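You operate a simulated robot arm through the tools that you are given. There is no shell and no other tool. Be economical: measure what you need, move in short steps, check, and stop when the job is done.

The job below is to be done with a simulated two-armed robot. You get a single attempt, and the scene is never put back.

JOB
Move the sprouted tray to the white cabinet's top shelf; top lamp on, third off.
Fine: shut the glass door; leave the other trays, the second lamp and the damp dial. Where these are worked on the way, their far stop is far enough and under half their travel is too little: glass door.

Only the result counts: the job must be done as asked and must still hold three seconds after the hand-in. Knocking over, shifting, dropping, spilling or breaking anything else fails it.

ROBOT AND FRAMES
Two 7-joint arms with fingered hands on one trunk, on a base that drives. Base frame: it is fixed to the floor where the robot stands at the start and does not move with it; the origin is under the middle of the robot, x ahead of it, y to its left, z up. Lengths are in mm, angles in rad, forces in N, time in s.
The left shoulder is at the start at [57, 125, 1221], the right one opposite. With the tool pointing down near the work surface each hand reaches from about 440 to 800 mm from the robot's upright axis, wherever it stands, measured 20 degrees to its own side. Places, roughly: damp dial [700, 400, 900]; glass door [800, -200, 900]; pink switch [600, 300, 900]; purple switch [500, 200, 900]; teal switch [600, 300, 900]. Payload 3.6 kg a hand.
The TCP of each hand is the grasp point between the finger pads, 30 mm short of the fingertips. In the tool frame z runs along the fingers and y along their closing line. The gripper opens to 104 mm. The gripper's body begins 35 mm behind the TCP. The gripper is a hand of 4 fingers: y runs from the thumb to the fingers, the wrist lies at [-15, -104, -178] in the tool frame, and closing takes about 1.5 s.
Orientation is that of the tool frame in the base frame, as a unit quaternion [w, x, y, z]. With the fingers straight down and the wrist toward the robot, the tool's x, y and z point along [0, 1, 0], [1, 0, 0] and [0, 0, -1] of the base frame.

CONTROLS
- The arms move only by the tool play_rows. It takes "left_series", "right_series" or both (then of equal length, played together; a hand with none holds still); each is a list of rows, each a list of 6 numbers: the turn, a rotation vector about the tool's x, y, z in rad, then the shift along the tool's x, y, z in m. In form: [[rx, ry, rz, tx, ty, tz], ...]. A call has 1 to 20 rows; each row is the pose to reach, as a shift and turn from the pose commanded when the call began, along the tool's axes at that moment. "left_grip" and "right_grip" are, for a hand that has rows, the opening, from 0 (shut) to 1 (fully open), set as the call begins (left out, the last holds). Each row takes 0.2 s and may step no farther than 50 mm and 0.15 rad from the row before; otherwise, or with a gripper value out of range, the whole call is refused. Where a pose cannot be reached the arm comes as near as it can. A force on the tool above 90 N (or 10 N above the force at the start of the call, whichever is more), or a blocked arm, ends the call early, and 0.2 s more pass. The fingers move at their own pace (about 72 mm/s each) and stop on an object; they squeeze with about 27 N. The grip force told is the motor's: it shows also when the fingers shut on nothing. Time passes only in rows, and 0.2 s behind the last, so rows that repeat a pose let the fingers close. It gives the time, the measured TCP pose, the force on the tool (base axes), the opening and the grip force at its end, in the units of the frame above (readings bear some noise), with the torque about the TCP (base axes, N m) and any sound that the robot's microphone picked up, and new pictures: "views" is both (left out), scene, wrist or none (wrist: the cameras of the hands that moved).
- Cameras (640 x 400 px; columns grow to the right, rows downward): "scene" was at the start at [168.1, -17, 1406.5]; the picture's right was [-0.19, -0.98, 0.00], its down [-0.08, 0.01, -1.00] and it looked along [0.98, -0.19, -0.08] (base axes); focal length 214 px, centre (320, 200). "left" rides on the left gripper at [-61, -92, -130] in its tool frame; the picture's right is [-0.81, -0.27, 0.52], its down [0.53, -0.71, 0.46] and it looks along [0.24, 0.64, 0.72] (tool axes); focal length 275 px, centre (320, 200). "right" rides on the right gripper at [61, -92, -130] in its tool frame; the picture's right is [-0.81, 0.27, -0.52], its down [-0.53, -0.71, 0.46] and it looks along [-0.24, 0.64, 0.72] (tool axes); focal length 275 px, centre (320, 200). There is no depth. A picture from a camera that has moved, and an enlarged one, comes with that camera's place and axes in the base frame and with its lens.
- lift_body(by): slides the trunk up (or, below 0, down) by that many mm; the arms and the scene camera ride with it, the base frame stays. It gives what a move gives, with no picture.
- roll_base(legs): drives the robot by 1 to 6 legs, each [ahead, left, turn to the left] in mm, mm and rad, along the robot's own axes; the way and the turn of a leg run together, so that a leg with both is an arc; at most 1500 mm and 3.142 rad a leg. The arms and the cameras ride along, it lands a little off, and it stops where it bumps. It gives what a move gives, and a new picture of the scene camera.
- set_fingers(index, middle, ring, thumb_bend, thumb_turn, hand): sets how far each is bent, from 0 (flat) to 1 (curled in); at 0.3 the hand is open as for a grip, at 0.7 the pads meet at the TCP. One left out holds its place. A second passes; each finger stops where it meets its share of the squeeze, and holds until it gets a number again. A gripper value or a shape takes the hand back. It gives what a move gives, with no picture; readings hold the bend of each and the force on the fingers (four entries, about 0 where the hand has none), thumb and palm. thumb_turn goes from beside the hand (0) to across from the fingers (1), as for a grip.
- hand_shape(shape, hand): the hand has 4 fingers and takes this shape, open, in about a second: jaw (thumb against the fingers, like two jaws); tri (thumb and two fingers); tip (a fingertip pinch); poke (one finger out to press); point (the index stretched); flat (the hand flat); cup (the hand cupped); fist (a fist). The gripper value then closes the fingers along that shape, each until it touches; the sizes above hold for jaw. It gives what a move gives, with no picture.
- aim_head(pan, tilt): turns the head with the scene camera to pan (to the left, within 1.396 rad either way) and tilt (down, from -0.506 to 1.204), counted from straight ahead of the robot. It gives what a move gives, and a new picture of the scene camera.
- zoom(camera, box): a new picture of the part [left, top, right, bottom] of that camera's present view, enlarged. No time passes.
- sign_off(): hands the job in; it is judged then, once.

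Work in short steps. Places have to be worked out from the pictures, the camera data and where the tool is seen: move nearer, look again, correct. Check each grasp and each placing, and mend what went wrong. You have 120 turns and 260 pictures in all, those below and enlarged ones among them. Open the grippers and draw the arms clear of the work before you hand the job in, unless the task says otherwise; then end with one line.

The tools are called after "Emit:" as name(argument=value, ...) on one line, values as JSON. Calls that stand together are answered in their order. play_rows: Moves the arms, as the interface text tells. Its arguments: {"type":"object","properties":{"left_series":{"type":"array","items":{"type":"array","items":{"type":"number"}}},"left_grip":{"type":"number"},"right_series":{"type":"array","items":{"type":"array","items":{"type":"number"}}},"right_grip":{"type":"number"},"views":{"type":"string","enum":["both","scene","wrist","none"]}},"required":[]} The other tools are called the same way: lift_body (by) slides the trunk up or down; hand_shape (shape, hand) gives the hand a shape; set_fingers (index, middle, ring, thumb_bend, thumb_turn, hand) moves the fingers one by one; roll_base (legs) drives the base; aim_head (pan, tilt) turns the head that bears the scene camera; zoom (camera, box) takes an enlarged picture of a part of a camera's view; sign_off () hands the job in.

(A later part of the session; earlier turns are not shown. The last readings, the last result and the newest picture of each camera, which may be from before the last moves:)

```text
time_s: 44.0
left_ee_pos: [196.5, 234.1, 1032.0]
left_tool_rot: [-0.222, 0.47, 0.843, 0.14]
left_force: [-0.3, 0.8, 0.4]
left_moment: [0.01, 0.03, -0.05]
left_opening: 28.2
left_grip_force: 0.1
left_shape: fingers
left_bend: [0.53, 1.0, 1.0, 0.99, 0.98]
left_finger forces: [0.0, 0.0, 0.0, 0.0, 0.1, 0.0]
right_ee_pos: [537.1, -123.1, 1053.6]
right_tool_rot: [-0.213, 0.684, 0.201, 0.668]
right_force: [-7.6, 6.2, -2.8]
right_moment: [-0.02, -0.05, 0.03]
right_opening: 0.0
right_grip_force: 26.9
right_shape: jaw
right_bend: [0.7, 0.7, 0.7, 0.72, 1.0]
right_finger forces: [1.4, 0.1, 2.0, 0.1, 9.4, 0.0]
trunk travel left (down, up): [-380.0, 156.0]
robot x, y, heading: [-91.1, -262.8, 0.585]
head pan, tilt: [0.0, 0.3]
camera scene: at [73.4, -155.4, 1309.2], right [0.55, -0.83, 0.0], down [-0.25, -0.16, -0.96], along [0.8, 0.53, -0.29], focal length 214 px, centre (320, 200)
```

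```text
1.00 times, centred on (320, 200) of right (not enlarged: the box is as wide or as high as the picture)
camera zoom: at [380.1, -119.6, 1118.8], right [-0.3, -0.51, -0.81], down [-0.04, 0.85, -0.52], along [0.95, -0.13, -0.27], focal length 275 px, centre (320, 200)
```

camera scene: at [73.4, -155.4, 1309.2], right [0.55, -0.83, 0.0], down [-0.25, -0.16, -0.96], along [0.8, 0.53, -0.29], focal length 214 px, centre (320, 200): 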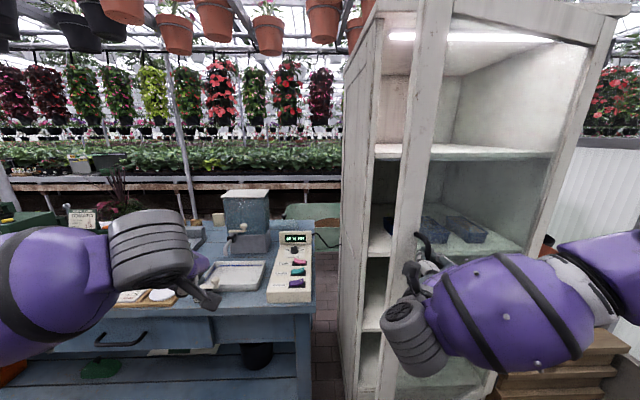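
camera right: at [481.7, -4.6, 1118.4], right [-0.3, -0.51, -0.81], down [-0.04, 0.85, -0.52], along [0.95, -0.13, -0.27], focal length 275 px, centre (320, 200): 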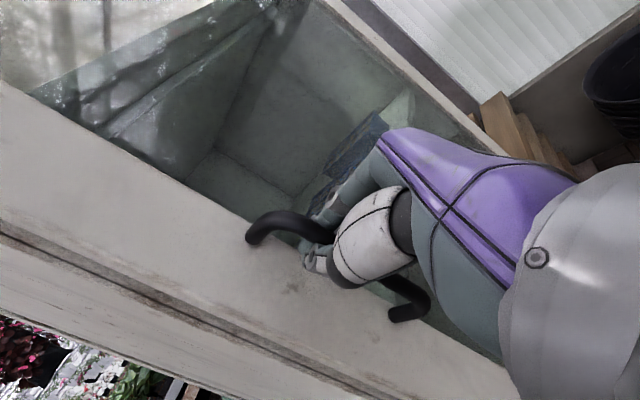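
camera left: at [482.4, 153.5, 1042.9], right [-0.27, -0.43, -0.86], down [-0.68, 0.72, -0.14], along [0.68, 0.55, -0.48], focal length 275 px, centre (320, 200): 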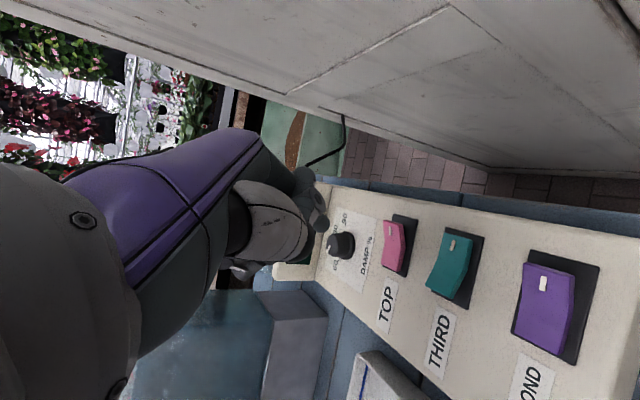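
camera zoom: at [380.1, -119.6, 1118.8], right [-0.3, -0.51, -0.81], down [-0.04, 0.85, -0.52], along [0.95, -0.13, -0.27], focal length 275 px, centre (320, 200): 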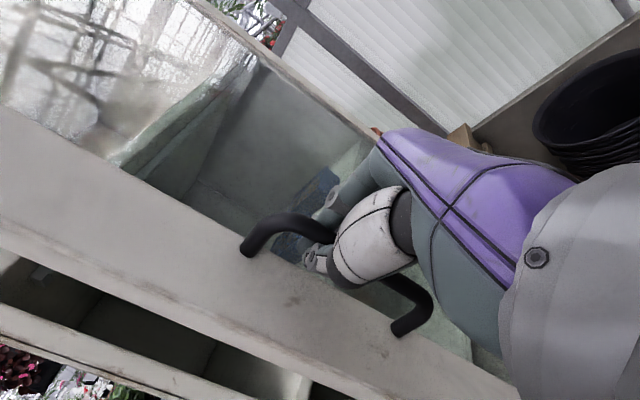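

The door is opening cleanly. I continue along the arc to about 45°.

Emit:
roll_base(legs=[[-88, -41, 0], [-48, -36, 0], [-45, -46, 0]])

Emit:
zoom(camera="right", box=[0, 0, 640, 400])

```text
time_s: 46.5
left_ee_pos: [116.4, 28.8, 1031.1]
left_tool_rot: [-0.223, 0.471, 0.842, 0.14]
left_force: [0.5, 0.4, -0.4]
left_moment: [-0.01, 0.01, 0.0]
left_opening: 27.9
left_grip_force: 0.0
left_shape: fingers
left_bend: [0.53, 1.0, 1.0, 0.99, 0.98]
left_finger forces: [0.0, 0.0, 0.0, 0.1, 0.0, 0.0]
right_ee_pos: [455.6, -328.9, 1052.1]
right_tool_rot: [-0.212, 0.685, 0.201, 0.667]
right_force: [12.5, -1.0, 3.6]
right_moment: [0.03, -0.13, 0.06]
right_opening: 0.1
right_grip_force: 27.2
right_shape: jaw
right_bend: [0.7, 0.7, 0.7, 0.72, 1.0]
right_finger forces: [8.6, 0.1, 4.8, 0.0, 0.6, 0.0]
trunk travel left (down, up): [-380.0, 156.0]
robot x, y, heading: [-175.3, -466.6, 0.583]
head pan, tilt: [0.0, 0.3]
camera scene: at [-7.9, -361.2, 1308.9], right [0.55, -0.83, 0.0], down [-0.25, -0.16, -0.95], along [0.8, 0.53, -0.3], focal length 214 px, centre (320, 200)
```

scene: 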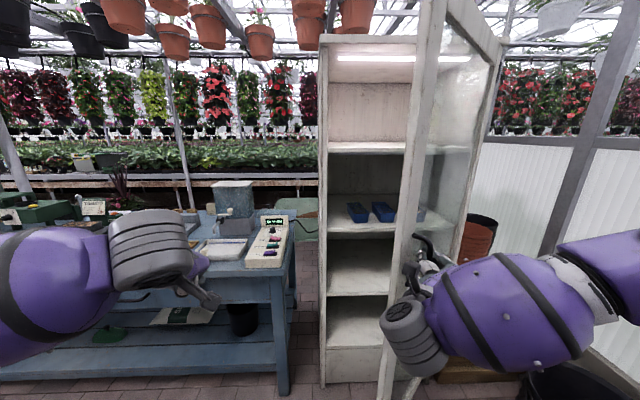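

```text
1.00 times, centred on (320, 200) of right (not enlarged: the box is as wide or as high as the picture)
camera zoom: at [298.4, -325.8, 1118.0], right [-0.3, -0.51, -0.81], down [-0.03, 0.85, -0.52], along [0.95, -0.13, -0.27], focal length 275 px, centre (320, 200)
```

zoom: 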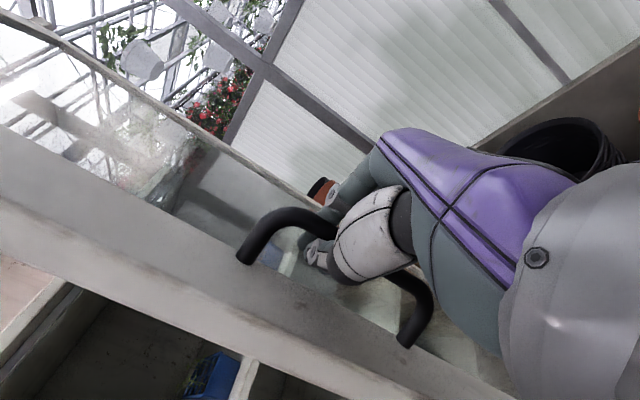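

The door is at about 43°. Before driving further right, I look to the right for obstacles.

Emit:
aim_head(pan=-1.3, tilt=0.5)

```text
time_s: 48.0
left_ee_pos: [115.8, 27.7, 1030.9]
left_tool_rot: [-0.223, 0.47, 0.842, 0.14]
left_force: [-0.1, 0.4, 1.3]
left_moment: [0.03, -0.01, 0.04]
left_opening: 28.2
left_grip_force: 0.0
left_shape: fingers
left_bend: [0.53, 1.0, 1.0, 0.99, 0.98]
left_finger forces: [0.1, 0.1, 0.0, 0.1, 0.0, 0.0]
right_ee_pos: [456.3, -328.8, 1054.1]
right_tool_rot: [-0.212, 0.685, 0.2, 0.668]
right_force: [11.2, -2.6, 2.0]
right_moment: [-0.01, -0.12, 0.05]
right_opening: 0.1
right_grip_force: 26.8
right_shape: jaw
right_bend: [0.7, 0.7, 0.7, 0.72, 1.0]
right_finger forces: [7.9, 0.1, 5.3, 0.0, 0.9, 0.0]
trunk travel left (down, up): [-380.0, 156.0]
robot x, y, heading: [-168.7, -469.7, 0.583]
head pan, tilt: [-1.3, 0.499]
camera scene: at [-17.0, -472.1, 1290.5], right [-0.66, -0.76, 0.0], down [-0.36, 0.31, -0.88], along [0.66, -0.58, -0.48], focal length 214 px, centre (320, 200)
```

scene: 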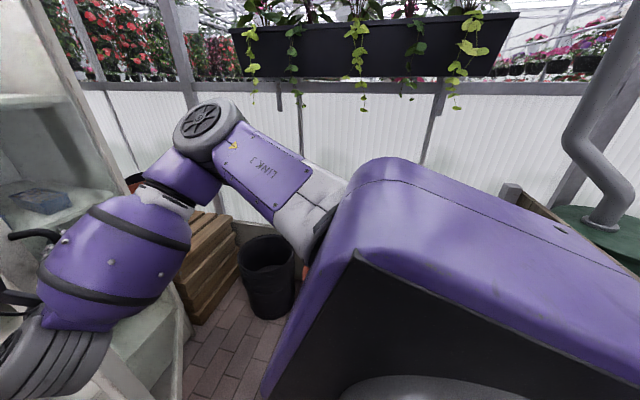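

There is about a metre free to the right. I continue the arc to about 65°.

Emit:
roll_base(legs=[[-54, -80, 0], [-41, -92, 0]])

Emit:
aim_head(pan=0, tilt=0.4)

Emit:
zoom(camera="right", box=[0, 0, 640, 400])

```text
time_s: 50.4
left_ee_pos: [129.5, -166.1, 1031.1]
left_tool_rot: [-0.223, 0.471, 0.842, 0.14]
left_force: [-0.3, -0.2, 0.0]
left_moment: [0.02, 0.01, 0.01]
left_opening: 28.1
left_grip_force: 0.0
left_shape: fingers
left_bend: [0.53, 1.0, 1.0, 0.99, 0.98]
left_finger forces: [0.1, 0.0, 0.0, 0.1, 0.0, 0.0]
right_ee_pos: [469.8, -524.0, 1054.3]
right_tool_rot: [-0.212, 0.685, 0.2, 0.668]
right_force: [4.4, 1.0, 0.7]
right_moment: [-0.01, -0.09, 0.05]
right_opening: 0.0
right_grip_force: 27.4
right_shape: jaw
right_bend: [0.7, 0.7, 0.7, 0.71, 1.0]
right_finger forces: [0.7, 0.0, 2.8, 0.0, 1.1, 0.0]
trunk travel left (down, up): [-380.0, 156.0]
robot x, y, heading: [-161.4, -660.6, 0.583]
head pan, tilt: [-1.3, 0.499]
camera scene: at [-3.6, -666.4, 1290.6], right [-0.66, -0.75, 0.0], down [-0.36, 0.31, -0.88], along [0.66, -0.58, -0.48], focal length 214 px, centre (320, 200)
```

scene: 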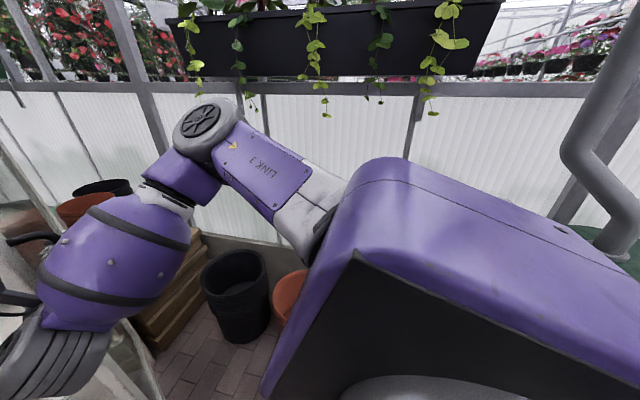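

```text
time_s: 51.9
left_ee_pos: [129.5, -167.2, 1030.0]
left_tool_rot: [-0.223, 0.471, 0.842, 0.139]
left_force: [-0.9, -1.3, 0.3]
left_moment: [-0.02, 0.0, -0.03]
left_opening: 28.2
left_grip_force: 0.1
left_shape: fingers
left_bend: [0.53, 1.0, 1.0, 0.99, 0.98]
left_finger forces: [0.0, 0.0, 0.0, 0.0, 0.0, 0.0]
right_ee_pos: [470.0, -524.0, 1054.6]
right_tool_rot: [-0.212, 0.684, 0.2, 0.668]
right_force: [4.0, 0.9, 0.5]
right_moment: [0.01, -0.09, 0.06]
right_opening: 0.1
right_grip_force: 26.4
right_shape: jaw
right_bend: [0.7, 0.7, 0.7, 0.71, 1.0]
right_finger forces: [0.7, 0.0, 2.8, 0.0, 1.0, 0.0]
trunk travel left (down, up): [-380.0, 156.0]
robot x, y, heading: [-159.7, -664.8, 0.581]
head pan, tilt: [0.0, 0.4]
camera scene: at [5.1, -555.3, 1299.7], right [0.55, -0.83, 0.0], down [-0.33, -0.21, -0.92], along [0.77, 0.51, -0.39], focal length 214 px, centre (320, 200)
```

scene: 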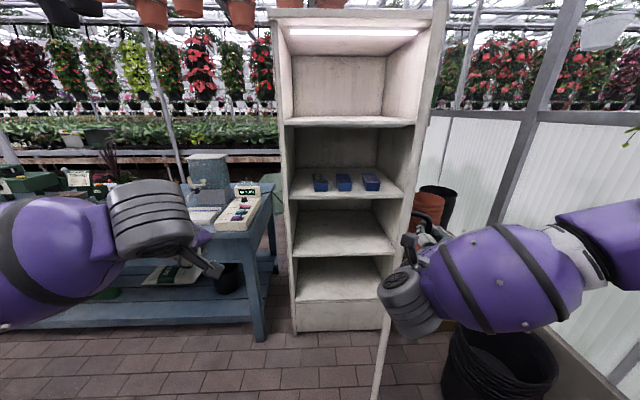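

```text
1.00 times, centred on (320, 200) of right (not enlarged: the box is as wide or as high as the picture)
camera zoom: at [312.1, -519.8, 1118.5], right [-0.3, -0.51, -0.81], down [-0.03, 0.85, -0.52], along [0.95, -0.13, -0.27], focal length 275 px, centre (320, 200)
```

zoom: 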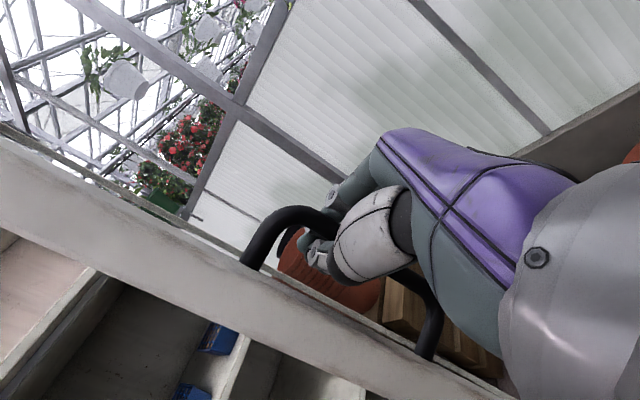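

The door stands at about 65–70°, the shelves fully exposed. I open the right hand partly and then back off to free the handle.

Emit:
play_rows(right_series=[[0, 0, 0, 0, 0, 0], [0, 0, 0, 0, 0, 0], [0, 0, 0, 0, 0, 0], [0, 0, 0, 0, 0, 0]], right_grip=0.65, views="wrist")

```text
time_s: 52.9
left_ee_pos: [128.9, -165.7, 1029.8]
left_tool_rot: [-0.223, 0.472, 0.841, 0.14]
left_force: [-0.1, -0.2, -0.7]
left_moment: [0.02, 0.0, 0.0]
left_opening: 28.2
left_grip_force: 0.0
left_shape: fingers
left_bend: [0.53, 1.0, 1.0, 0.99, 0.98]
left_finger forces: [0.1, 0.1, 0.0, 0.1, 0.2, 0.0]
right_ee_pos: [468.6, -522.3, 1053.8]
right_tool_rot: [-0.211, 0.685, 0.2, 0.668]
right_force: [0.8, 0.0, 0.2]
right_moment: [-0.03, 0.01, 0.0]
right_opening: 67.8
right_grip_force: 0.1
right_shape: jaw
right_bend: [0.28, 0.39, 0.36, 0.62, 1.0]
right_finger forces: [0.0, 0.1, 0.0, 0.0, 0.0, 0.1]
trunk travel left (down, up): [-380.0, 156.0]
robot x, y, heading: [-153.5, -661.4, 0.583]
head pan, tilt: [0.0, 0.4]
camera right: at [311.7, -520.0, 1118.6], right [-0.3, -0.51, -0.81], down [-0.03, 0.85, -0.52], along [0.95, -0.13, -0.27], focal length 275 px, centre (320, 200)
```

right: 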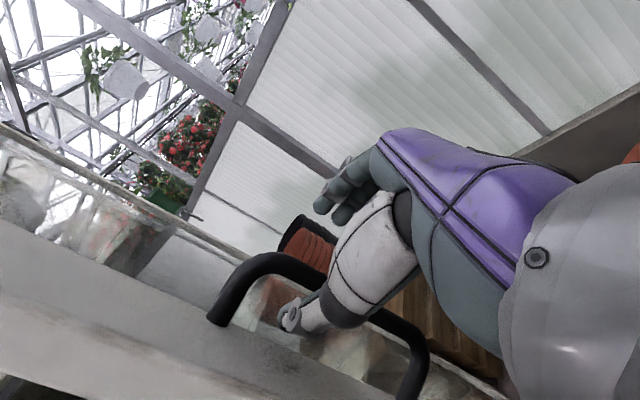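

The thumb still curls behind the bar; I open fully.

Emit:
play_rows(right_series=[[0, 0, 0, 0, 0, 0], [0, 0, 0, 0, 0, 0], [0, 0, 0, 0, 0, 0], [0, 0, 0, 0, 0, 0]], right_grip=1, views="wrist")

```text
time_s: 53.9
left_ee_pos: [129.3, -166.9, 1031.5]
left_tool_rot: [-0.222, 0.472, 0.842, 0.14]
left_force: [0.1, -0.5, 0.1]
left_moment: [0.02, 0.0, 0.0]
left_opening: 28.0
left_grip_force: 0.1
left_shape: fingers
left_bend: [0.53, 1.0, 1.0, 0.99, 0.98]
left_finger forces: [0.0, 0.0, 0.0, 0.0, 0.0, 0.0]
right_ee_pos: [469.2, -523.7, 1055.7]
right_tool_rot: [-0.212, 0.684, 0.2, 0.668]
right_force: [0.7, 0.5, -0.6]
right_moment: [0.01, -0.01, 0.03]
right_opening: 103.8
right_grip_force: 0.1
right_shape: jaw
right_bend: [0.3, 0.3, 0.3, 0.3, 0.98]
right_finger forces: [0.0, 0.0, 0.1, 0.1, 0.1, 0.1]
trunk travel left (down, up): [-380.0, 156.0]
robot x, y, heading: [-159.0, -663.7, 0.581]
head pan, tilt: [0.0, 0.4]
camera right: at [311.6, -519.9, 1118.7], right [-0.3, -0.51, -0.81], down [-0.03, 0.85, -0.52], along [0.95, -0.13, -0.27], focal length 275 px, centre (320, 200)
```

right: 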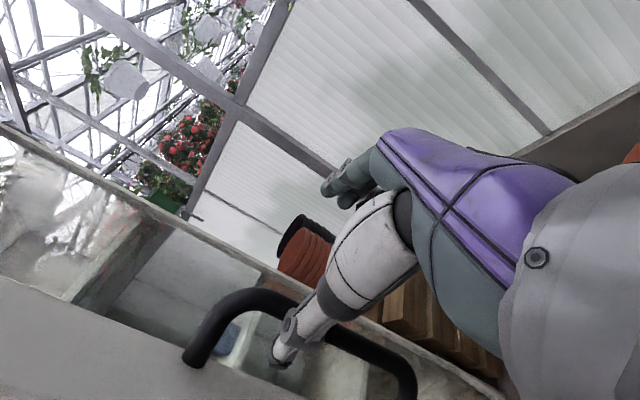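

I back the base straight off to leave the handle.

Emit:
roll_base(legs=[[-140, 0, 0]])

Emit:
zoom(camera="right", box=[0, 0, 640, 400])

```text
time_s: 55.2
left_ee_pos: [28.5, -224.2, 1029.6]
left_tool_rot: [-0.222, 0.472, 0.842, 0.14]
left_force: [0.7, 0.6, -0.3]
left_moment: [-0.02, -0.01, -0.01]
left_opening: 28.0
left_grip_force: 0.1
left_shape: fingers
left_bend: [0.53, 1.0, 1.0, 0.99, 0.98]
left_finger forces: [0.1, 0.0, 0.0, 0.0, 0.0, 0.0]
right_ee_pos: [369.8, -582.1, 1053.4]
right_tool_rot: [-0.21, 0.686, 0.199, 0.668]
right_force: [-0.2, -0.4, 0.7]
right_moment: [-0.02, 0.0, -0.02]
right_opening: 103.6
right_grip_force: 0.1
right_shape: jaw
right_bend: [0.3, 0.3, 0.3, 0.3, 0.98]
right_finger forces: [0.1, 0.0, 0.0, 0.1, 0.1, 0.0]
trunk travel left (down, up): [-380.0, 156.0]
robot x, y, heading: [-260.3, -721.4, 0.58]
head pan, tilt: [0.0, 0.4]
stopped in leg 1: the robot was blocked; the commanded pose is now the measured one
camera scene: at [-95.8, -612.6, 1299.6], right [0.55, -0.83, 0.0], down [-0.33, -0.22, -0.92], along [0.77, 0.51, -0.39], focal length 214 px, centre (320, 200)
```

scene: 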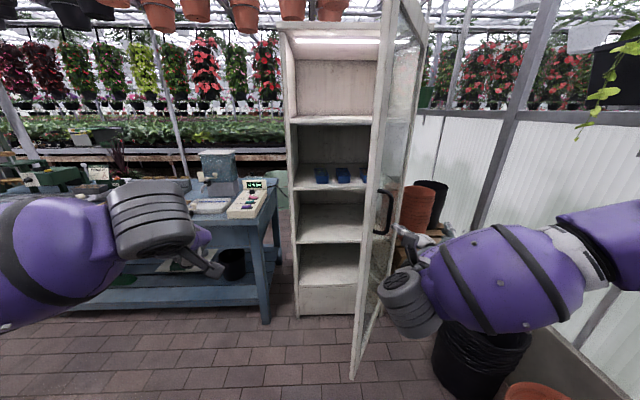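

```text
1.00 times, centred on (320, 200) of right (not enlarged: the box is as wide or as high as the picture)
camera zoom: at [211.6, -578.2, 1117.6], right [-0.3, -0.51, -0.81], down [-0.03, 0.85, -0.53], along [0.95, -0.13, -0.27], focal length 275 px, centre (320, 200)
```

zoom: 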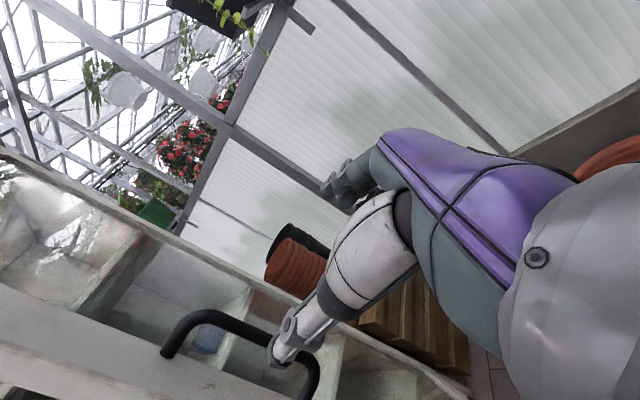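

Handle is free (a bump behind stopped the base; I won't go back further). I zoom on the trays to measure them.

Emit:
zoom(camera="scene", box=[280, 120, 380, 200])

Emit:
aim_head(pan=0, tilt=1.1)

```text
5.00 times, centred on (330, 160) of scene
camera zoom: at [-95.8, -612.6, 1299.6], right [0.55, -0.83, 0.0], down [-0.33, -0.22, -0.92], along [0.77, 0.51, -0.39], focal length 1072 px, centre (270, 400)
```

zoom: 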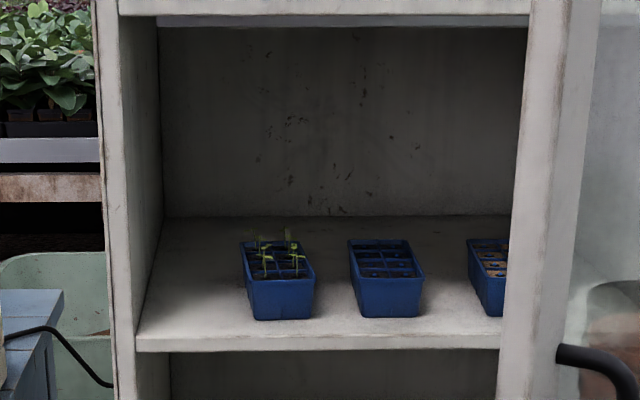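

```text
time_s: 56.2
left_ee_pos: [27.9, -226.4, 1031.3]
left_tool_rot: [-0.223, 0.472, 0.841, 0.141]
left_force: [1.0, 0.5, -0.1]
left_moment: [0.0, 0.0, 0.01]
left_opening: 28.0
left_grip_force: 0.0
left_shape: fingers
left_bend: [0.53, 1.0, 1.0, 0.99, 0.98]
left_finger forces: [0.1, 0.1, 0.0, 0.0, 0.0, 0.0]
right_ee_pos: [367.9, -582.9, 1053.4]
right_tool_rot: [-0.211, 0.686, 0.2, 0.667]
right_force: [0.1, 0.3, 0.0]
right_moment: [-0.01, -0.02, 0.01]
right_opening: 104.1
right_grip_force: 0.1
right_shape: jaw
right_bend: [0.3, 0.3, 0.3, 0.3, 0.98]
right_finger forces: [0.0, 0.0, 0.1, 0.0, 0.0, 0.0]
trunk travel left (down, up): [-380.0, 156.0]
robot x, y, heading: [-264.7, -718.2, 0.578]
head pan, tilt: [0.0, 1.1]
camera scene: at [-121.2, -630.6, 1243.0], right [0.55, -0.83, 0.0], down [-0.74, -0.49, -0.45], along [0.38, 0.25, -0.89], focal length 214 px, centre (320, 200)
```

scene: 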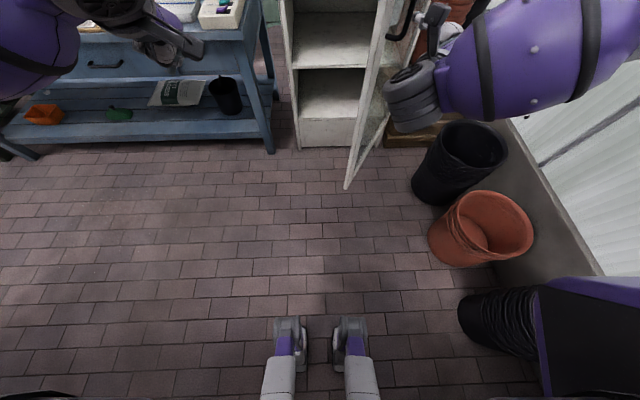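

Tray measures roughly 73×155×45 mm, centred near u=167,v=−160 in cabinet coordinates. To make room for the right arm I'll push the door wider from inside: first shift left so the right hand is inside the door edge.

Emit:
aim_head(pan=-0.3, tilt=0.6)

Emit:
roll_base(legs=[[0, 210, 0], [100, 0, 0]])

```text
time_s: 57.2
left_ee_pos: [28.2, -226.0, 1031.1]
left_tool_rot: [-0.224, 0.471, 0.842, 0.14]
left_force: [0.0, 0.2, 0.0]
left_moment: [0.0, 0.02, -0.01]
left_opening: 28.1
left_grip_force: 0.0
left_shape: fingers
left_bend: [0.53, 1.0, 1.0, 0.99, 0.98]
left_finger forces: [0.0, 0.0, 0.2, 0.0, 0.0, 0.0]
right_ee_pos: [369.7, -583.3, 1052.7]
right_tool_rot: [-0.211, 0.686, 0.199, 0.668]
right_force: [-0.5, -0.2, -0.4]
right_moment: [0.02, -0.02, 0.02]
right_opening: 103.8
right_grip_force: 0.1
right_shape: jaw
right_bend: [0.3, 0.3, 0.3, 0.3, 0.98]
right_finger forces: [0.0, 0.0, 0.0, 0.0, 0.0, 0.0]
trunk travel left (down, up): [-380.0, 156.0]
robot x, y, heading: [-257.0, -721.7, 0.579]
head pan, tilt: [-0.3, 0.6]
camera scene: at [-89.1, -640.5, 1281.5], right [0.28, -0.96, 0.0], down [-0.54, -0.16, -0.82], along [0.79, 0.23, -0.57], focal length 214 px, centre (320, 200)
```

scene: 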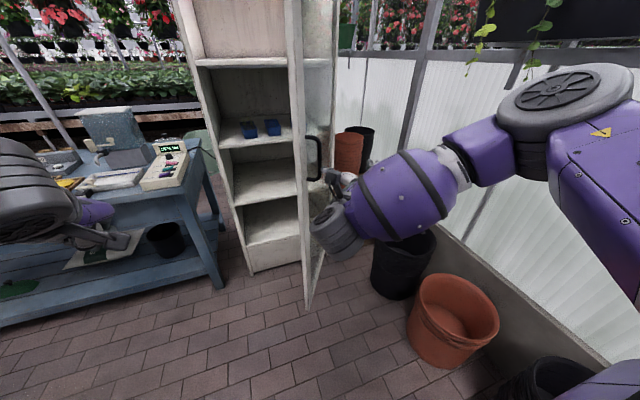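

```text
time_s: 60.4
left_ee_pos: [-3.6, 6.4, 1031.0]
left_tool_rot: [-0.223, 0.472, 0.841, 0.141]
left_force: [0.7, -0.1, -0.7]
left_moment: [0.02, -0.02, 0.01]
left_opening: 28.0
left_grip_force: 0.0
left_shape: fingers
left_bend: [0.53, 1.0, 1.0, 0.99, 0.98]
left_finger forces: [0.1, 0.0, 0.1, 0.0, 0.1, 0.2]
right_ee_pos: [335.8, -350.2, 1053.2]
right_tool_rot: [-0.21, 0.685, 0.2, 0.668]
right_force: [0.1, -0.8, -0.9]
right_moment: [0.0, -0.01, -0.01]
right_opening: 103.8
right_grip_force: 0.1
right_shape: jaw
right_bend: [0.3, 0.3, 0.3, 0.3, 0.98]
right_finger forces: [0.1, 0.0, 0.1, 0.2, 0.1, 0.0]
trunk travel left (down, up): [-380.0, 156.0]
robot x, y, heading: [-292.3, -491.4, 0.586]
head pan, tilt: [-0.3, 0.6]
camera scene: at [-121.7, -407.5, 1281.5], right [0.28, -0.96, 0.0], down [-0.54, -0.16, -0.82], along [0.79, 0.23, -0.57], focal length 214 px, centre (320, 200)
```

scene: 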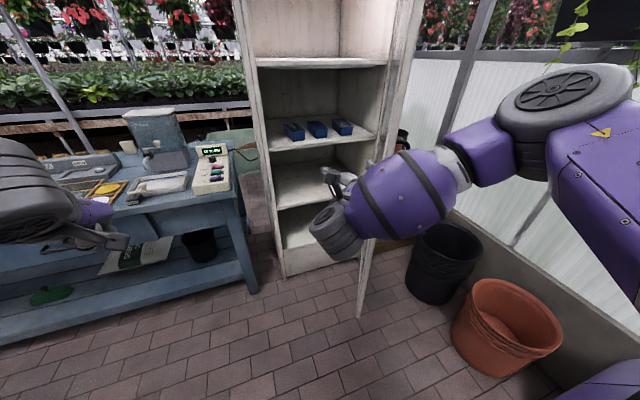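

The splayed forearm would foul the door if pushed in here; the door already stands at ~66°. I test instead a pitched-down (55°) tray-grasp pose for the right hand here in free space, reaching a bit farther.

Emit:
play_rows(right_series=[[0, -0.14, 0, 0, 0, 0.01], [0, -0.28, 0, 0, 0, 0.02], [0, -0.42, 0, 0, 0, 0.03], [0, -0.56, 0, 0, 0, 0.04], [0, -0.7, 0, 0, 0, 0.05], [0, -0.84, 0, 0, 0, 0.06], [0, -0.96, 0, 0, 0, 0.07]])

```text
time_s: 62.0
left_ee_pos: [-3.8, 4.5, 1032.6]
left_tool_rot: [-0.222, 0.473, 0.841, 0.14]
left_force: [-0.6, -0.1, 0.4]
left_moment: [0.02, -0.02, -0.03]
left_opening: 28.1
left_grip_force: 0.1
left_shape: fingers
left_bend: [0.53, 1.0, 1.0, 0.99, 0.98]
left_finger forces: [0.1, 0.0, 0.0, 0.0, 0.0, 0.0]
right_ee_pos: [404.5, -342.2, 1066.5]
right_tool_rot: [-0.095, 0.917, 0.274, 0.275]
right_force: [0.1, 0.4, 0.0]
right_moment: [0.05, -0.02, 0.01]
right_opening: 103.9
right_grip_force: 0.0
right_shape: jaw
right_bend: [0.3, 0.3, 0.3, 0.3, 0.98]
right_finger forces: [0.0, 0.0, 0.0, 0.0, 0.0, 0.0]
right hand out of reach, approached as far as the arm can: row 7
trunk travel left (down, up): [-380.0, 156.0]
robot x, y, heading: [-295.0, -485.7, 0.581]
head pan, tilt: [-0.3, 0.6]
camera scene: at [-122.2, -409.6, 1281.7], right [0.28, -0.96, 0.0], down [-0.54, -0.16, -0.83], along [0.79, 0.23, -0.56], focal length 214 px, centre (320, 200)
camera right: at [336.5, -280.9, 1210.0], right [-0.65, -0.76, -0.03], down [-0.56, 0.5, -0.66], along [0.51, -0.41, -0.75], focal length 275 px, centre (320, 200)
```

scene: 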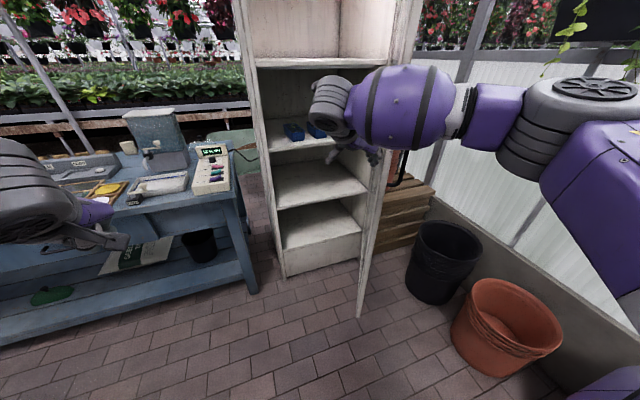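
right: 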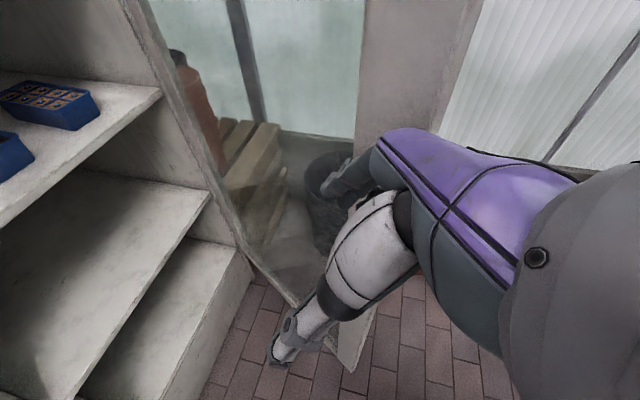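

The forearm comes in from the right in this near pose, which won't fit. I move the base left for room and test whether the forearm straightens when the hand reaches far out.

Emit:
roll_base(legs=[[0, 200, 0]])

Emit:
play_rows(right_series=[[0, 0, 0, 0.025, 0, 0.015], [0, 0, 0, 0.05, 0, 0.03], [0, 0, 0, 0.075, 0, 0.045], [0, 0, 0, 0.1, 0, 0.06], [0, 0, 0, 0.125, 0, 0.075], [0, 0, 0, 0.15, 0, 0.09]], views="scene")

```text
time_s: 64.5
left_ee_pos: [-121.1, 181.6, 1030.3]
left_tool_rot: [-0.222, 0.472, 0.842, 0.139]
left_force: [0.5, 0.3, 0.2]
left_moment: [-0.02, -0.04, 0.03]
left_opening: 27.9
left_grip_force: 0.1
left_shape: fingers
left_bend: [0.53, 1.0, 1.0, 0.99, 0.98]
left_finger forces: [0.0, 0.0, 0.0, 0.0, 0.0, 0.1]
right_ee_pos: [289.5, -166.0, 1066.8]
right_tool_rot: [-0.095, 0.916, 0.275, 0.276]
right_force: [0.0, 0.5, 0.7]
right_moment: [-0.02, 0.01, 0.0]
right_opening: 104.1
right_grip_force: 0.1
right_shape: jaw
right_bend: [0.3, 0.3, 0.3, 0.3, 0.98]
right_finger forces: [0.0, 0.0, 0.0, 0.0, 0.0, 0.0]
trunk travel left (down, up): [-380.0, 156.0]
robot x, y, heading: [-406.4, -319.1, 0.582]
head pan, tilt: [-0.3, 0.6]
camera scene: at [-237.1, -233.7, 1281.6], right [0.28, -0.96, 0.0], down [-0.54, -0.16, -0.83], along [0.79, 0.23, -0.56], focal length 214 px, centre (320, 200)
```

scene: 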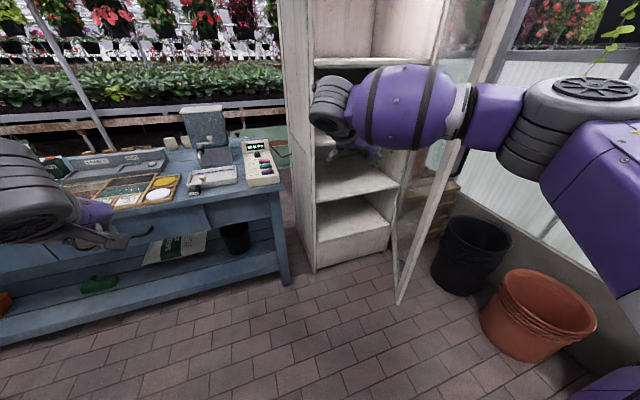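

```text
time_s: 65.8
left_ee_pos: [-119.3, 180.1, 1031.8]
left_tool_rot: [-0.223, 0.471, 0.841, 0.142]
left_force: [0.3, -0.1, 0.0]
left_moment: [0.03, 0.05, 0.01]
left_opening: 27.7
left_grip_force: 0.0
left_shape: fingers
left_bend: [0.53, 1.0, 1.0, 0.99, 0.98]
left_finger forces: [0.0, 0.0, 0.0, 0.0, 0.0, 0.0]
right_ee_pos: [364.1, -195.4, 1113.4]
right_tool_rot: [-0.096, 0.917, 0.275, 0.273]
right_force: [1.2, 0.2, -0.7]
right_moment: [0.03, 0.01, 0.03]
right_opening: 103.8
right_grip_force: 0.1
right_shape: jaw
right_bend: [0.3, 0.3, 0.3, 0.3, 0.97]
right_finger forces: [0.0, 0.0, 0.1, 0.0, 0.0, 0.0]
right hand out of reach, approached as far as the arm can: row 1, 2, 3, 4, 5, 6
trunk travel left (down, up): [-380.0, 156.0]
robot x, y, heading: [-407.5, -312.1, 0.584]
head pan, tilt: [-0.3, 0.6]
camera scene: at [-236.2, -236.2, 1281.7], right [0.28, -0.96, 0.0], down [-0.54, -0.16, -0.83], along [0.79, 0.23, -0.56], focal length 214 px, centre (320, 200)
```

scene: 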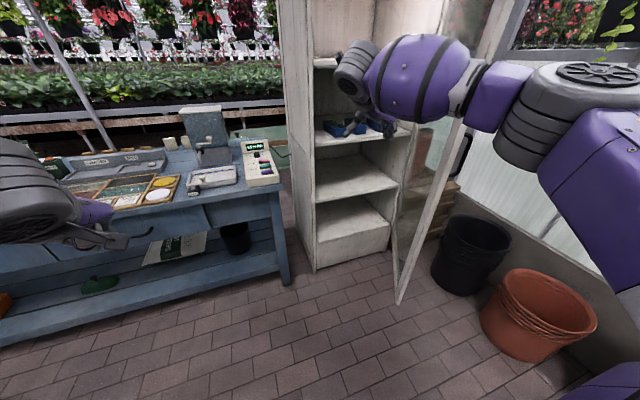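

That branch is stuck at a wrist limit. I return the right hand to its natural tool-down pose; from there I'll push the door wider from inside, and then use the left hand (elbow away from the door) for the tray.

Emit:
play_rows(right_series=[[0.0365, -0.04, -0.127, -0.0087, -0.0092, -0.0092], [0.073, -0.08, -0.254, -0.0173, -0.0183, -0.0183], [0.1095, -0.12, -0.381, -0.026, -0.0275, -0.0275], [0.146, -0.16, -0.508, -0.0347, -0.0367, -0.0367], [0.1825, -0.2, -0.635, -0.0433, -0.0458, -0.0458], [0.219, -0.24, -0.762, -0.052, -0.055, -0.055], [0.2555, -0.28, -0.889, -0.0607, -0.0642, -0.0642], [0.292, -0.32, -1.016, -0.0693, -0.0733, -0.0733], [0.3285, -0.36, -1.143, -0.078, -0.0825, -0.0825], [0.365, -0.4, -1.27, -0.0867, -0.0917, -0.0917], [0.4015, -0.44, -1.397, -0.0953, -0.1008, -0.1008], [0.438, -0.48, -1.524, -0.104, -0.11, -0.11]], right_grip=0, views="scene")

```text
time_s: 68.5
left_ee_pos: [-120.9, 180.1, 1030.9]
left_tool_rot: [-0.224, 0.472, 0.841, 0.14]
left_force: [0.5, 0.5, 1.3]
left_moment: [0.0, -0.03, -0.01]
left_opening: 28.0
left_grip_force: 0.0
left_shape: fingers
left_bend: [0.53, 1.0, 1.0, 0.99, 0.98]
left_finger forces: [0.1, 0.1, 0.0, 0.1, 0.1, 0.0]
right_ee_pos: [179.0, -180.2, 1139.7]
right_tool_rot: [0.003, 0.472, 0.881, 0.002]
right_force: [0.1, -0.6, 0.4]
right_moment: [0.01, 0.01, 0.01]
right_opening: 0.1
right_grip_force: 27.6
right_shape: jaw
right_bend: [0.7, 0.7, 0.7, 0.47, 1.0]
right_finger forces: [0.0, 0.1, 0.0, 0.0, 0.0, 0.0]
trunk travel left (down, up): [-380.0, 156.0]
robot x, y, heading: [-403.6, -314.2, 0.583]
head pan, tilt: [-0.3, 0.6]
camera scene: at [-237.2, -234.0, 1281.6], right [0.28, -0.96, 0.0], down [-0.54, -0.16, -0.83], along [0.79, 0.23, -0.56], focal length 214 px, centre (320, 200)
```

scene: 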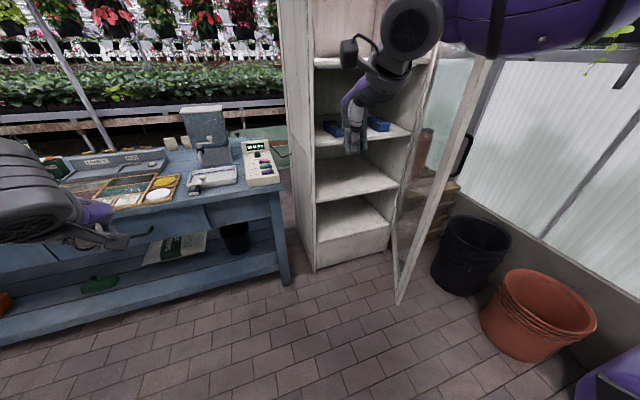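

The arm is back in its natural branch. I extend it far forward first, so that turning it to a forward-pointing, sideways-closing pose may come with a straight forearm.

Emit:
play_rows(right_series=[[0, 0, 0, 0, 0.04, 0.01], [0, 0, 0, 0, 0.08, 0.02], [0, 0, 0, 0, 0.12, 0.03], [0, 0, 0, 0, 0.15, 0.03]], right_grip=1, views="none")

Emit:
play_rows(right_series=[[-0.063, 0.063, 0.1086, 0, 0, 0], [-0.1255, 0.1255, 0.2172, 0, 0, 0], [-0.1883, 0.1883, 0.3258, 0, 0, 0], [-0.251, 0.251, 0.4345, 0, 0, 0], [-0.3138, 0.3138, 0.543, 0, 0, 0], [-0.3766, 0.3766, 0.6517, 0, 0, 0], [-0.4394, 0.4394, 0.7603, 0, 0, 0], [-0.502, 0.502, 0.869, 0, 0, 0], [-0.565, 0.565, 0.9775, 0, 0, 0], [-0.6277, 0.6277, 1.086, 0, 0, 0], [-0.69, 0.69, 1.1948, 0, 0, 0], [-0.7532, 0.7532, 1.3034, 0, 0, 0], [-0.816, 0.816, 1.412, 0, 0, 0]], views="scene")

```text
time_s: 69.5
left_ee_pos: [-120.6, 180.0, 1032.2]
left_tool_rot: [-0.223, 0.472, 0.841, 0.14]
left_force: [0.1, -0.5, 0.2]
left_moment: [0.0, -0.04, -0.01]
left_opening: 28.0
left_grip_force: 0.0
left_shape: fingers
left_bend: [0.53, 1.0, 1.0, 0.99, 0.98]
left_finger forces: [0.0, 0.1, 0.0, 0.0, 0.0, 0.0]
right_ee_pos: [297.1, -106.0, 1112.5]
right_tool_rot: [0.003, 0.474, 0.881, 0.001]
right_force: [-0.3, 0.8, 0.0]
right_moment: [-0.02, 0.01, 0.0]
right_opening: 103.9
right_grip_force: 0.0
right_shape: jaw
right_bend: [0.3, 0.3, 0.3, 0.3, 0.98]
right_finger forces: [0.0, 0.0, 0.0, 0.1, 0.1, 0.0]
right hand out of reach, approached as far as the arm can: row 4
trunk travel left (down, up): [-380.0, 156.0]
robot x, y, heading: [-407.6, -316.0, 0.584]
head pan, tilt: [-0.3, 0.6]
```

```text
time_s: 72.2
left_ee_pos: [-120.4, 179.5, 1032.8]
left_tool_rot: [-0.223, 0.472, 0.841, 0.14]
left_force: [0.6, -0.2, -0.2]
left_moment: [0.01, 0.03, 0.0]
left_opening: 28.0
left_grip_force: 0.0
left_shape: fingers
left_bend: [0.53, 1.0, 1.0, 0.99, 0.98]
left_finger forces: [0.0, 0.1, 0.1, 0.1, 0.0, 0.0]
right_ee_pos: [308.4, -132.0, 1117.3]
right_tool_rot: [-0.144, 0.828, 0.249, 0.482]
right_force: [0.6, -0.1, -0.3]
right_moment: [-0.01, -0.06, 0.01]
right_opening: 104.0
right_grip_force: 0.1
right_shape: jaw
right_bend: [0.3, 0.3, 0.3, 0.3, 0.98]
right_finger forces: [0.0, 0.0, 0.0, 0.1, 0.0, 0.0]
right hand out of reach, approached as far as the arm can: row 13
trunk travel left (down, up): [-380.0, 156.0]
robot x, y, heading: [-410.0, -314.5, 0.583]
head pan, tilt: [-0.3, 0.6]
camera scene: at [-237.1, -234.8, 1281.7], right [0.28, -0.96, 0.0], down [-0.54, -0.16, -0.83], along [0.79, 0.23, -0.56], focal length 214 px, centre (320, 200)
```

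scene: 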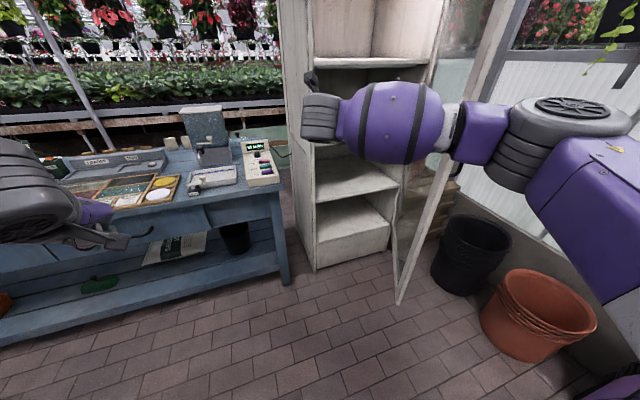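

The forearm comes diagonally from right-back and stays mostly outside the cabinet in this pose (pitch 30°, sideways closing), so I can keep the arm frozen and use base and trunk moves. First I lift the left hand clear, and preshape the right hand (index curled, others open).

Emit:
play_rows(left_series=[[0, 0, 0, 0.02, -0.015, -0.034], [0, 0, 0, 0.04, -0.03, -0.068], [0, 0, 0, 0.06, -0.045, -0.102], [0, 0, 0, 0.08, -0.06, -0.136], [0, 0, 0, 0.1, -0.075, -0.172]], views="none")

Emit:
set_fingers(hand="right", index=1, middle=0.3, ring=0.3, thumb_bend=0.3, thumb_turn=1)

Emit:
aim_head(pan=-0.2, tilt=0.25)

Emit:
zoom(camera="right", box=[0, 0, 640, 400])

```text
time_s: 73.5
left_ee_pos: [-192.1, 138.2, 1227.7]
left_tool_rot: [-0.224, 0.472, 0.841, 0.14]
left_force: [-0.8, 0.7, -1.0]
left_moment: [-0.01, 0.0, 0.0]
left_opening: 28.0
left_grip_force: 0.1
left_shape: fingers
left_bend: [0.53, 1.0, 1.0, 0.99, 0.98]
left_finger forces: [0.1, 0.1, 0.0, 0.0, 0.0, 0.0]
right_ee_pos: [308.3, -132.1, 1116.7]
right_tool_rot: [-0.144, 0.827, 0.25, 0.482]
right_force: [-0.5, -0.2, 0.4]
right_moment: [-0.01, -0.03, -0.01]
right_opening: 103.8
right_grip_force: 0.0
right_shape: jaw
right_bend: [0.3, 0.3, 0.3, 0.3, 0.98]
right_finger forces: [0.0, 0.0, 0.0, 0.0, 0.0, 0.0]
trunk travel left (down, up): [-380.0, 156.0]
robot x, y, heading: [-411.2, -316.2, 0.584]
head pan, tilt: [-0.3, 0.6]
```

```text
time_s: 74.5
left_ee_pos: [-189.3, 139.6, 1227.5]
left_tool_rot: [-0.223, 0.472, 0.842, 0.139]
left_force: [0.0, 0.1, 0.2]
left_moment: [-0.03, 0.01, 0.0]
left_opening: 28.2
left_grip_force: 0.0
left_shape: fingers
left_bend: [0.53, 1.0, 1.0, 0.99, 0.98]
left_finger forces: [0.1, 0.1, 0.0, 0.0, 0.0, 0.0]
right_ee_pos: [309.2, -131.2, 1116.9]
right_tool_rot: [-0.142, 0.827, 0.25, 0.483]
right_force: [-0.4, -0.3, 0.5]
right_moment: [-0.02, -0.02, 0.02]
right_opening: 65.5
right_grip_force: 0.1
right_shape: fingers
right_bend: [1.0, 0.3, 0.3, 0.3, 0.97]
right_finger forces: [0.0, 0.1, 0.0, 0.1, 0.0, 0.1]
trunk travel left (down, up): [-380.0, 156.0]
robot x, y, heading: [-405.2, -315.4, 0.585]
head pan, tilt: [-0.3, 0.6]
```

```text
time_s: 75.3
left_ee_pos: [-190.4, 140.5, 1228.1]
left_tool_rot: [-0.223, 0.471, 0.842, 0.14]
left_force: [0.6, -0.4, -0.8]
left_moment: [0.01, 0.0, -0.03]
left_opening: 27.9
left_grip_force: 0.1
left_shape: fingers
left_bend: [0.53, 1.0, 1.0, 0.99, 0.98]
left_finger forces: [0.0, 0.1, 0.0, 0.1, 0.0, 0.0]
right_ee_pos: [308.5, -129.9, 1116.4]
right_tool_rot: [-0.143, 0.827, 0.25, 0.482]
right_force: [-0.6, -0.6, 0.0]
right_moment: [0.02, 0.0, 0.01]
right_opening: 65.7
right_grip_force: 0.1
right_shape: fingers
right_bend: [1.0, 0.3, 0.3, 0.3, 0.97]
right_finger forces: [0.0, 0.0, 0.1, 0.1, 0.0, 0.0]
trunk travel left (down, up): [-380.0, 156.0]
robot x, y, heading: [-402.9, -314.1, 0.589]
head pan, tilt: [-0.201, 0.25]
camera scene: at [-235.2, -223.8, 1313.7], right [0.37, -0.93, 0.0], down [-0.23, -0.09, -0.97], along [0.9, 0.36, -0.25], focal length 214 px, centre (320, 200)
```

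scene: 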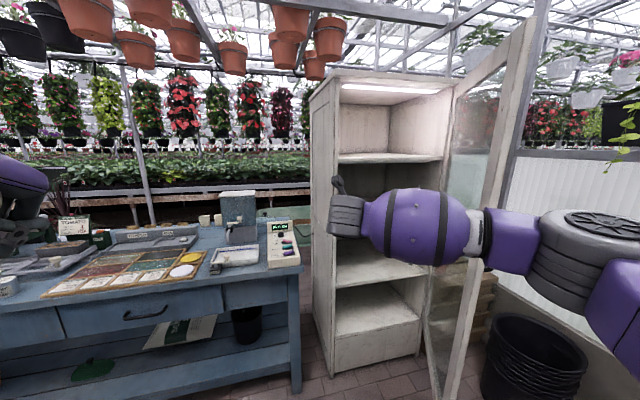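

```text
1.00 times, centred on (320, 200) of right (not enlarged: the box is as wide or as high as the picture)
camera zoom: at [188.7, -99.3, 1232.3], right [-0.56, -0.7, -0.45], down [-0.28, 0.67, -0.69], along [0.78, -0.26, -0.57], focal length 275 px, centre (320, 200)
```

zoom: 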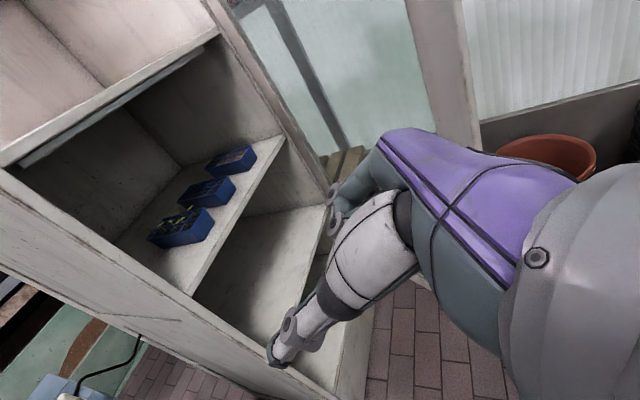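

I zoom on the trays in the right camera to pin their place down.

Emit:
zoom(camera="right", box=[110, 120, 310, 300])

Emit:
zoom(camera="scene", box=[310, 60, 530, 220])

```text
2.22 times, centred on (210, 210) of right
camera zoom: at [188.7, -99.3, 1232.3], right [-0.56, -0.7, -0.45], down [-0.28, 0.67, -0.69], along [0.78, -0.26, -0.57], focal length 612 px, centre (564, 178)
```

zoom: 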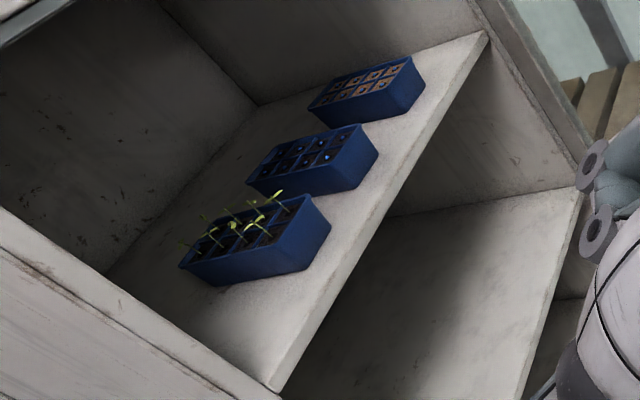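

```text
2.50 times, centred on (420, 140) of scene
camera zoom: at [-235.2, -223.8, 1313.7], right [0.37, -0.93, 0.0], down [-0.23, -0.09, -0.97], along [0.9, 0.36, -0.25], focal length 536 px, centre (70, 350)
```

zoom: 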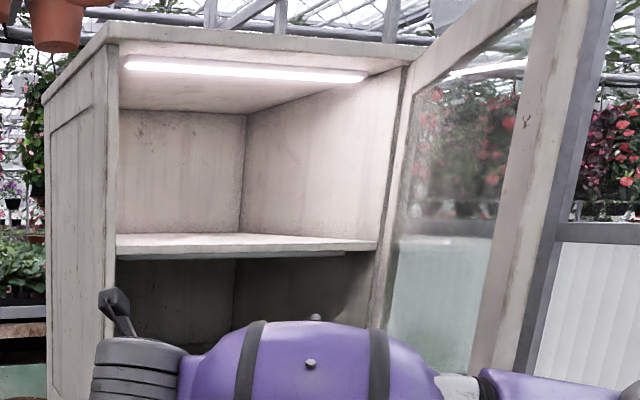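

Both cameras agree: the tray's front bottom edge is centred at u=168, v=−82 on a shelf at z≈938. I lower the trunk 72 mm and drive to a staging spot, left of the door edge.

Emit:
lift_body(by=-72)

Emit:
roll_base(legs=[[0, 0, 0.072], [212, -108, 0]])

Emit:
zoom(camera="right", box=[0, 0, 640, 400])

```text
time_s: 76.4
left_ee_pos: [-189.6, 138.1, 1155.7]
left_tool_rot: [-0.223, 0.472, 0.841, 0.141]
left_force: [0.9, 0.2, -0.3]
left_moment: [0.0, 0.01, -0.01]
left_opening: 28.1
left_grip_force: 0.1
left_shape: fingers
left_bend: [0.53, 1.0, 1.0, 0.99, 0.98]
left_finger forces: [0.0, 0.0, 0.0, 0.0, 0.1, 0.1]
right_ee_pos: [308.4, -130.2, 1043.5]
right_tool_rot: [-0.144, 0.827, 0.25, 0.482]
right_force: [0.5, -0.7, -0.2]
right_moment: [-0.02, -0.01, -0.02]
right_opening: 65.6
right_grip_force: 0.0
right_shape: fingers
right_bend: [1.0, 0.3, 0.3, 0.3, 0.97]
right_finger forces: [0.0, 0.0, 0.0, 0.0, 0.1, 0.0]
trunk travel left (down, up): [-308.0, 228.0]
robot x, y, heading: [-407.2, -313.6, 0.583]
head pan, tilt: [-0.201, 0.25]
```

```text
time_s: 78.6
left_ee_pos: [9.4, 191.2, 1155.9]
left_tool_rot: [-0.228, 0.444, 0.856, 0.134]
left_force: [0.9, -0.1, -1.0]
left_moment: [0.03, 0.03, 0.01]
left_opening: 28.0
left_grip_force: 0.0
left_shape: fingers
left_bend: [0.53, 1.0, 1.0, 0.99, 0.98]
left_finger forces: [0.0, 0.0, 0.0, 0.1, 0.0, 0.1]
right_ee_pos: [523.1, -45.3, 1044.1]
right_tool_rot: [-0.16, 0.818, 0.277, 0.477]
right_force: [0.9, 1.0, -0.5]
right_moment: [-0.02, 0.0, 0.01]
right_opening: 65.5
right_grip_force: 0.1
right_shape: fingers
right_bend: [1.0, 0.3, 0.3, 0.3, 0.97]
right_finger forces: [0.0, 0.0, 0.0, 0.0, 0.0, 0.0]
trunk travel left (down, up): [-308.0, 228.0]
robot x, y, heading: [-176.3, -275.6, 0.651]
head pan, tilt: [-0.201, 0.25]
camera scene: at [-0.5, -164.4, 1243.2], right [0.43, -0.9, 0.0], down [-0.22, -0.11, -0.97], along [0.87, 0.42, -0.25], focal length 214 px, centre (320, 200)
```

scene: 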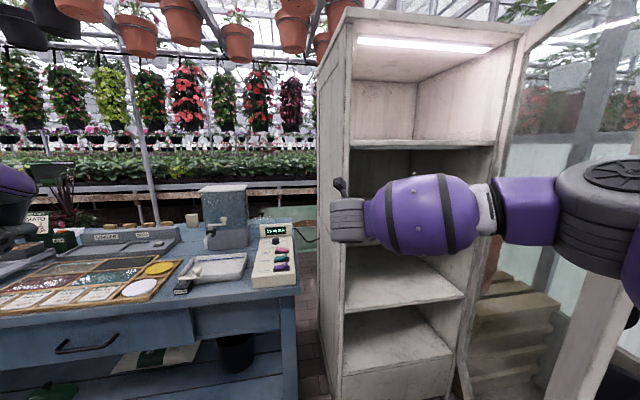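

```text
1.00 times, centred on (320, 200) of right (not enlarged: the box is as wide or as high as the picture)
camera zoom: at [401.3, -21.1, 1159.8], right [-0.51, -0.74, -0.45], down [-0.33, 0.65, -0.69], along [0.8, -0.21, -0.57], focal length 275 px, centre (320, 200)
```

zoom: 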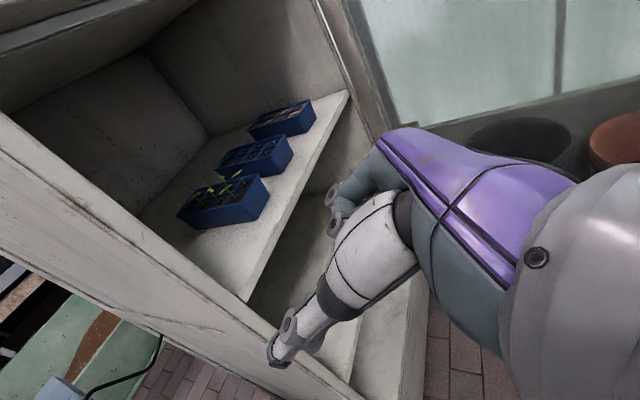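

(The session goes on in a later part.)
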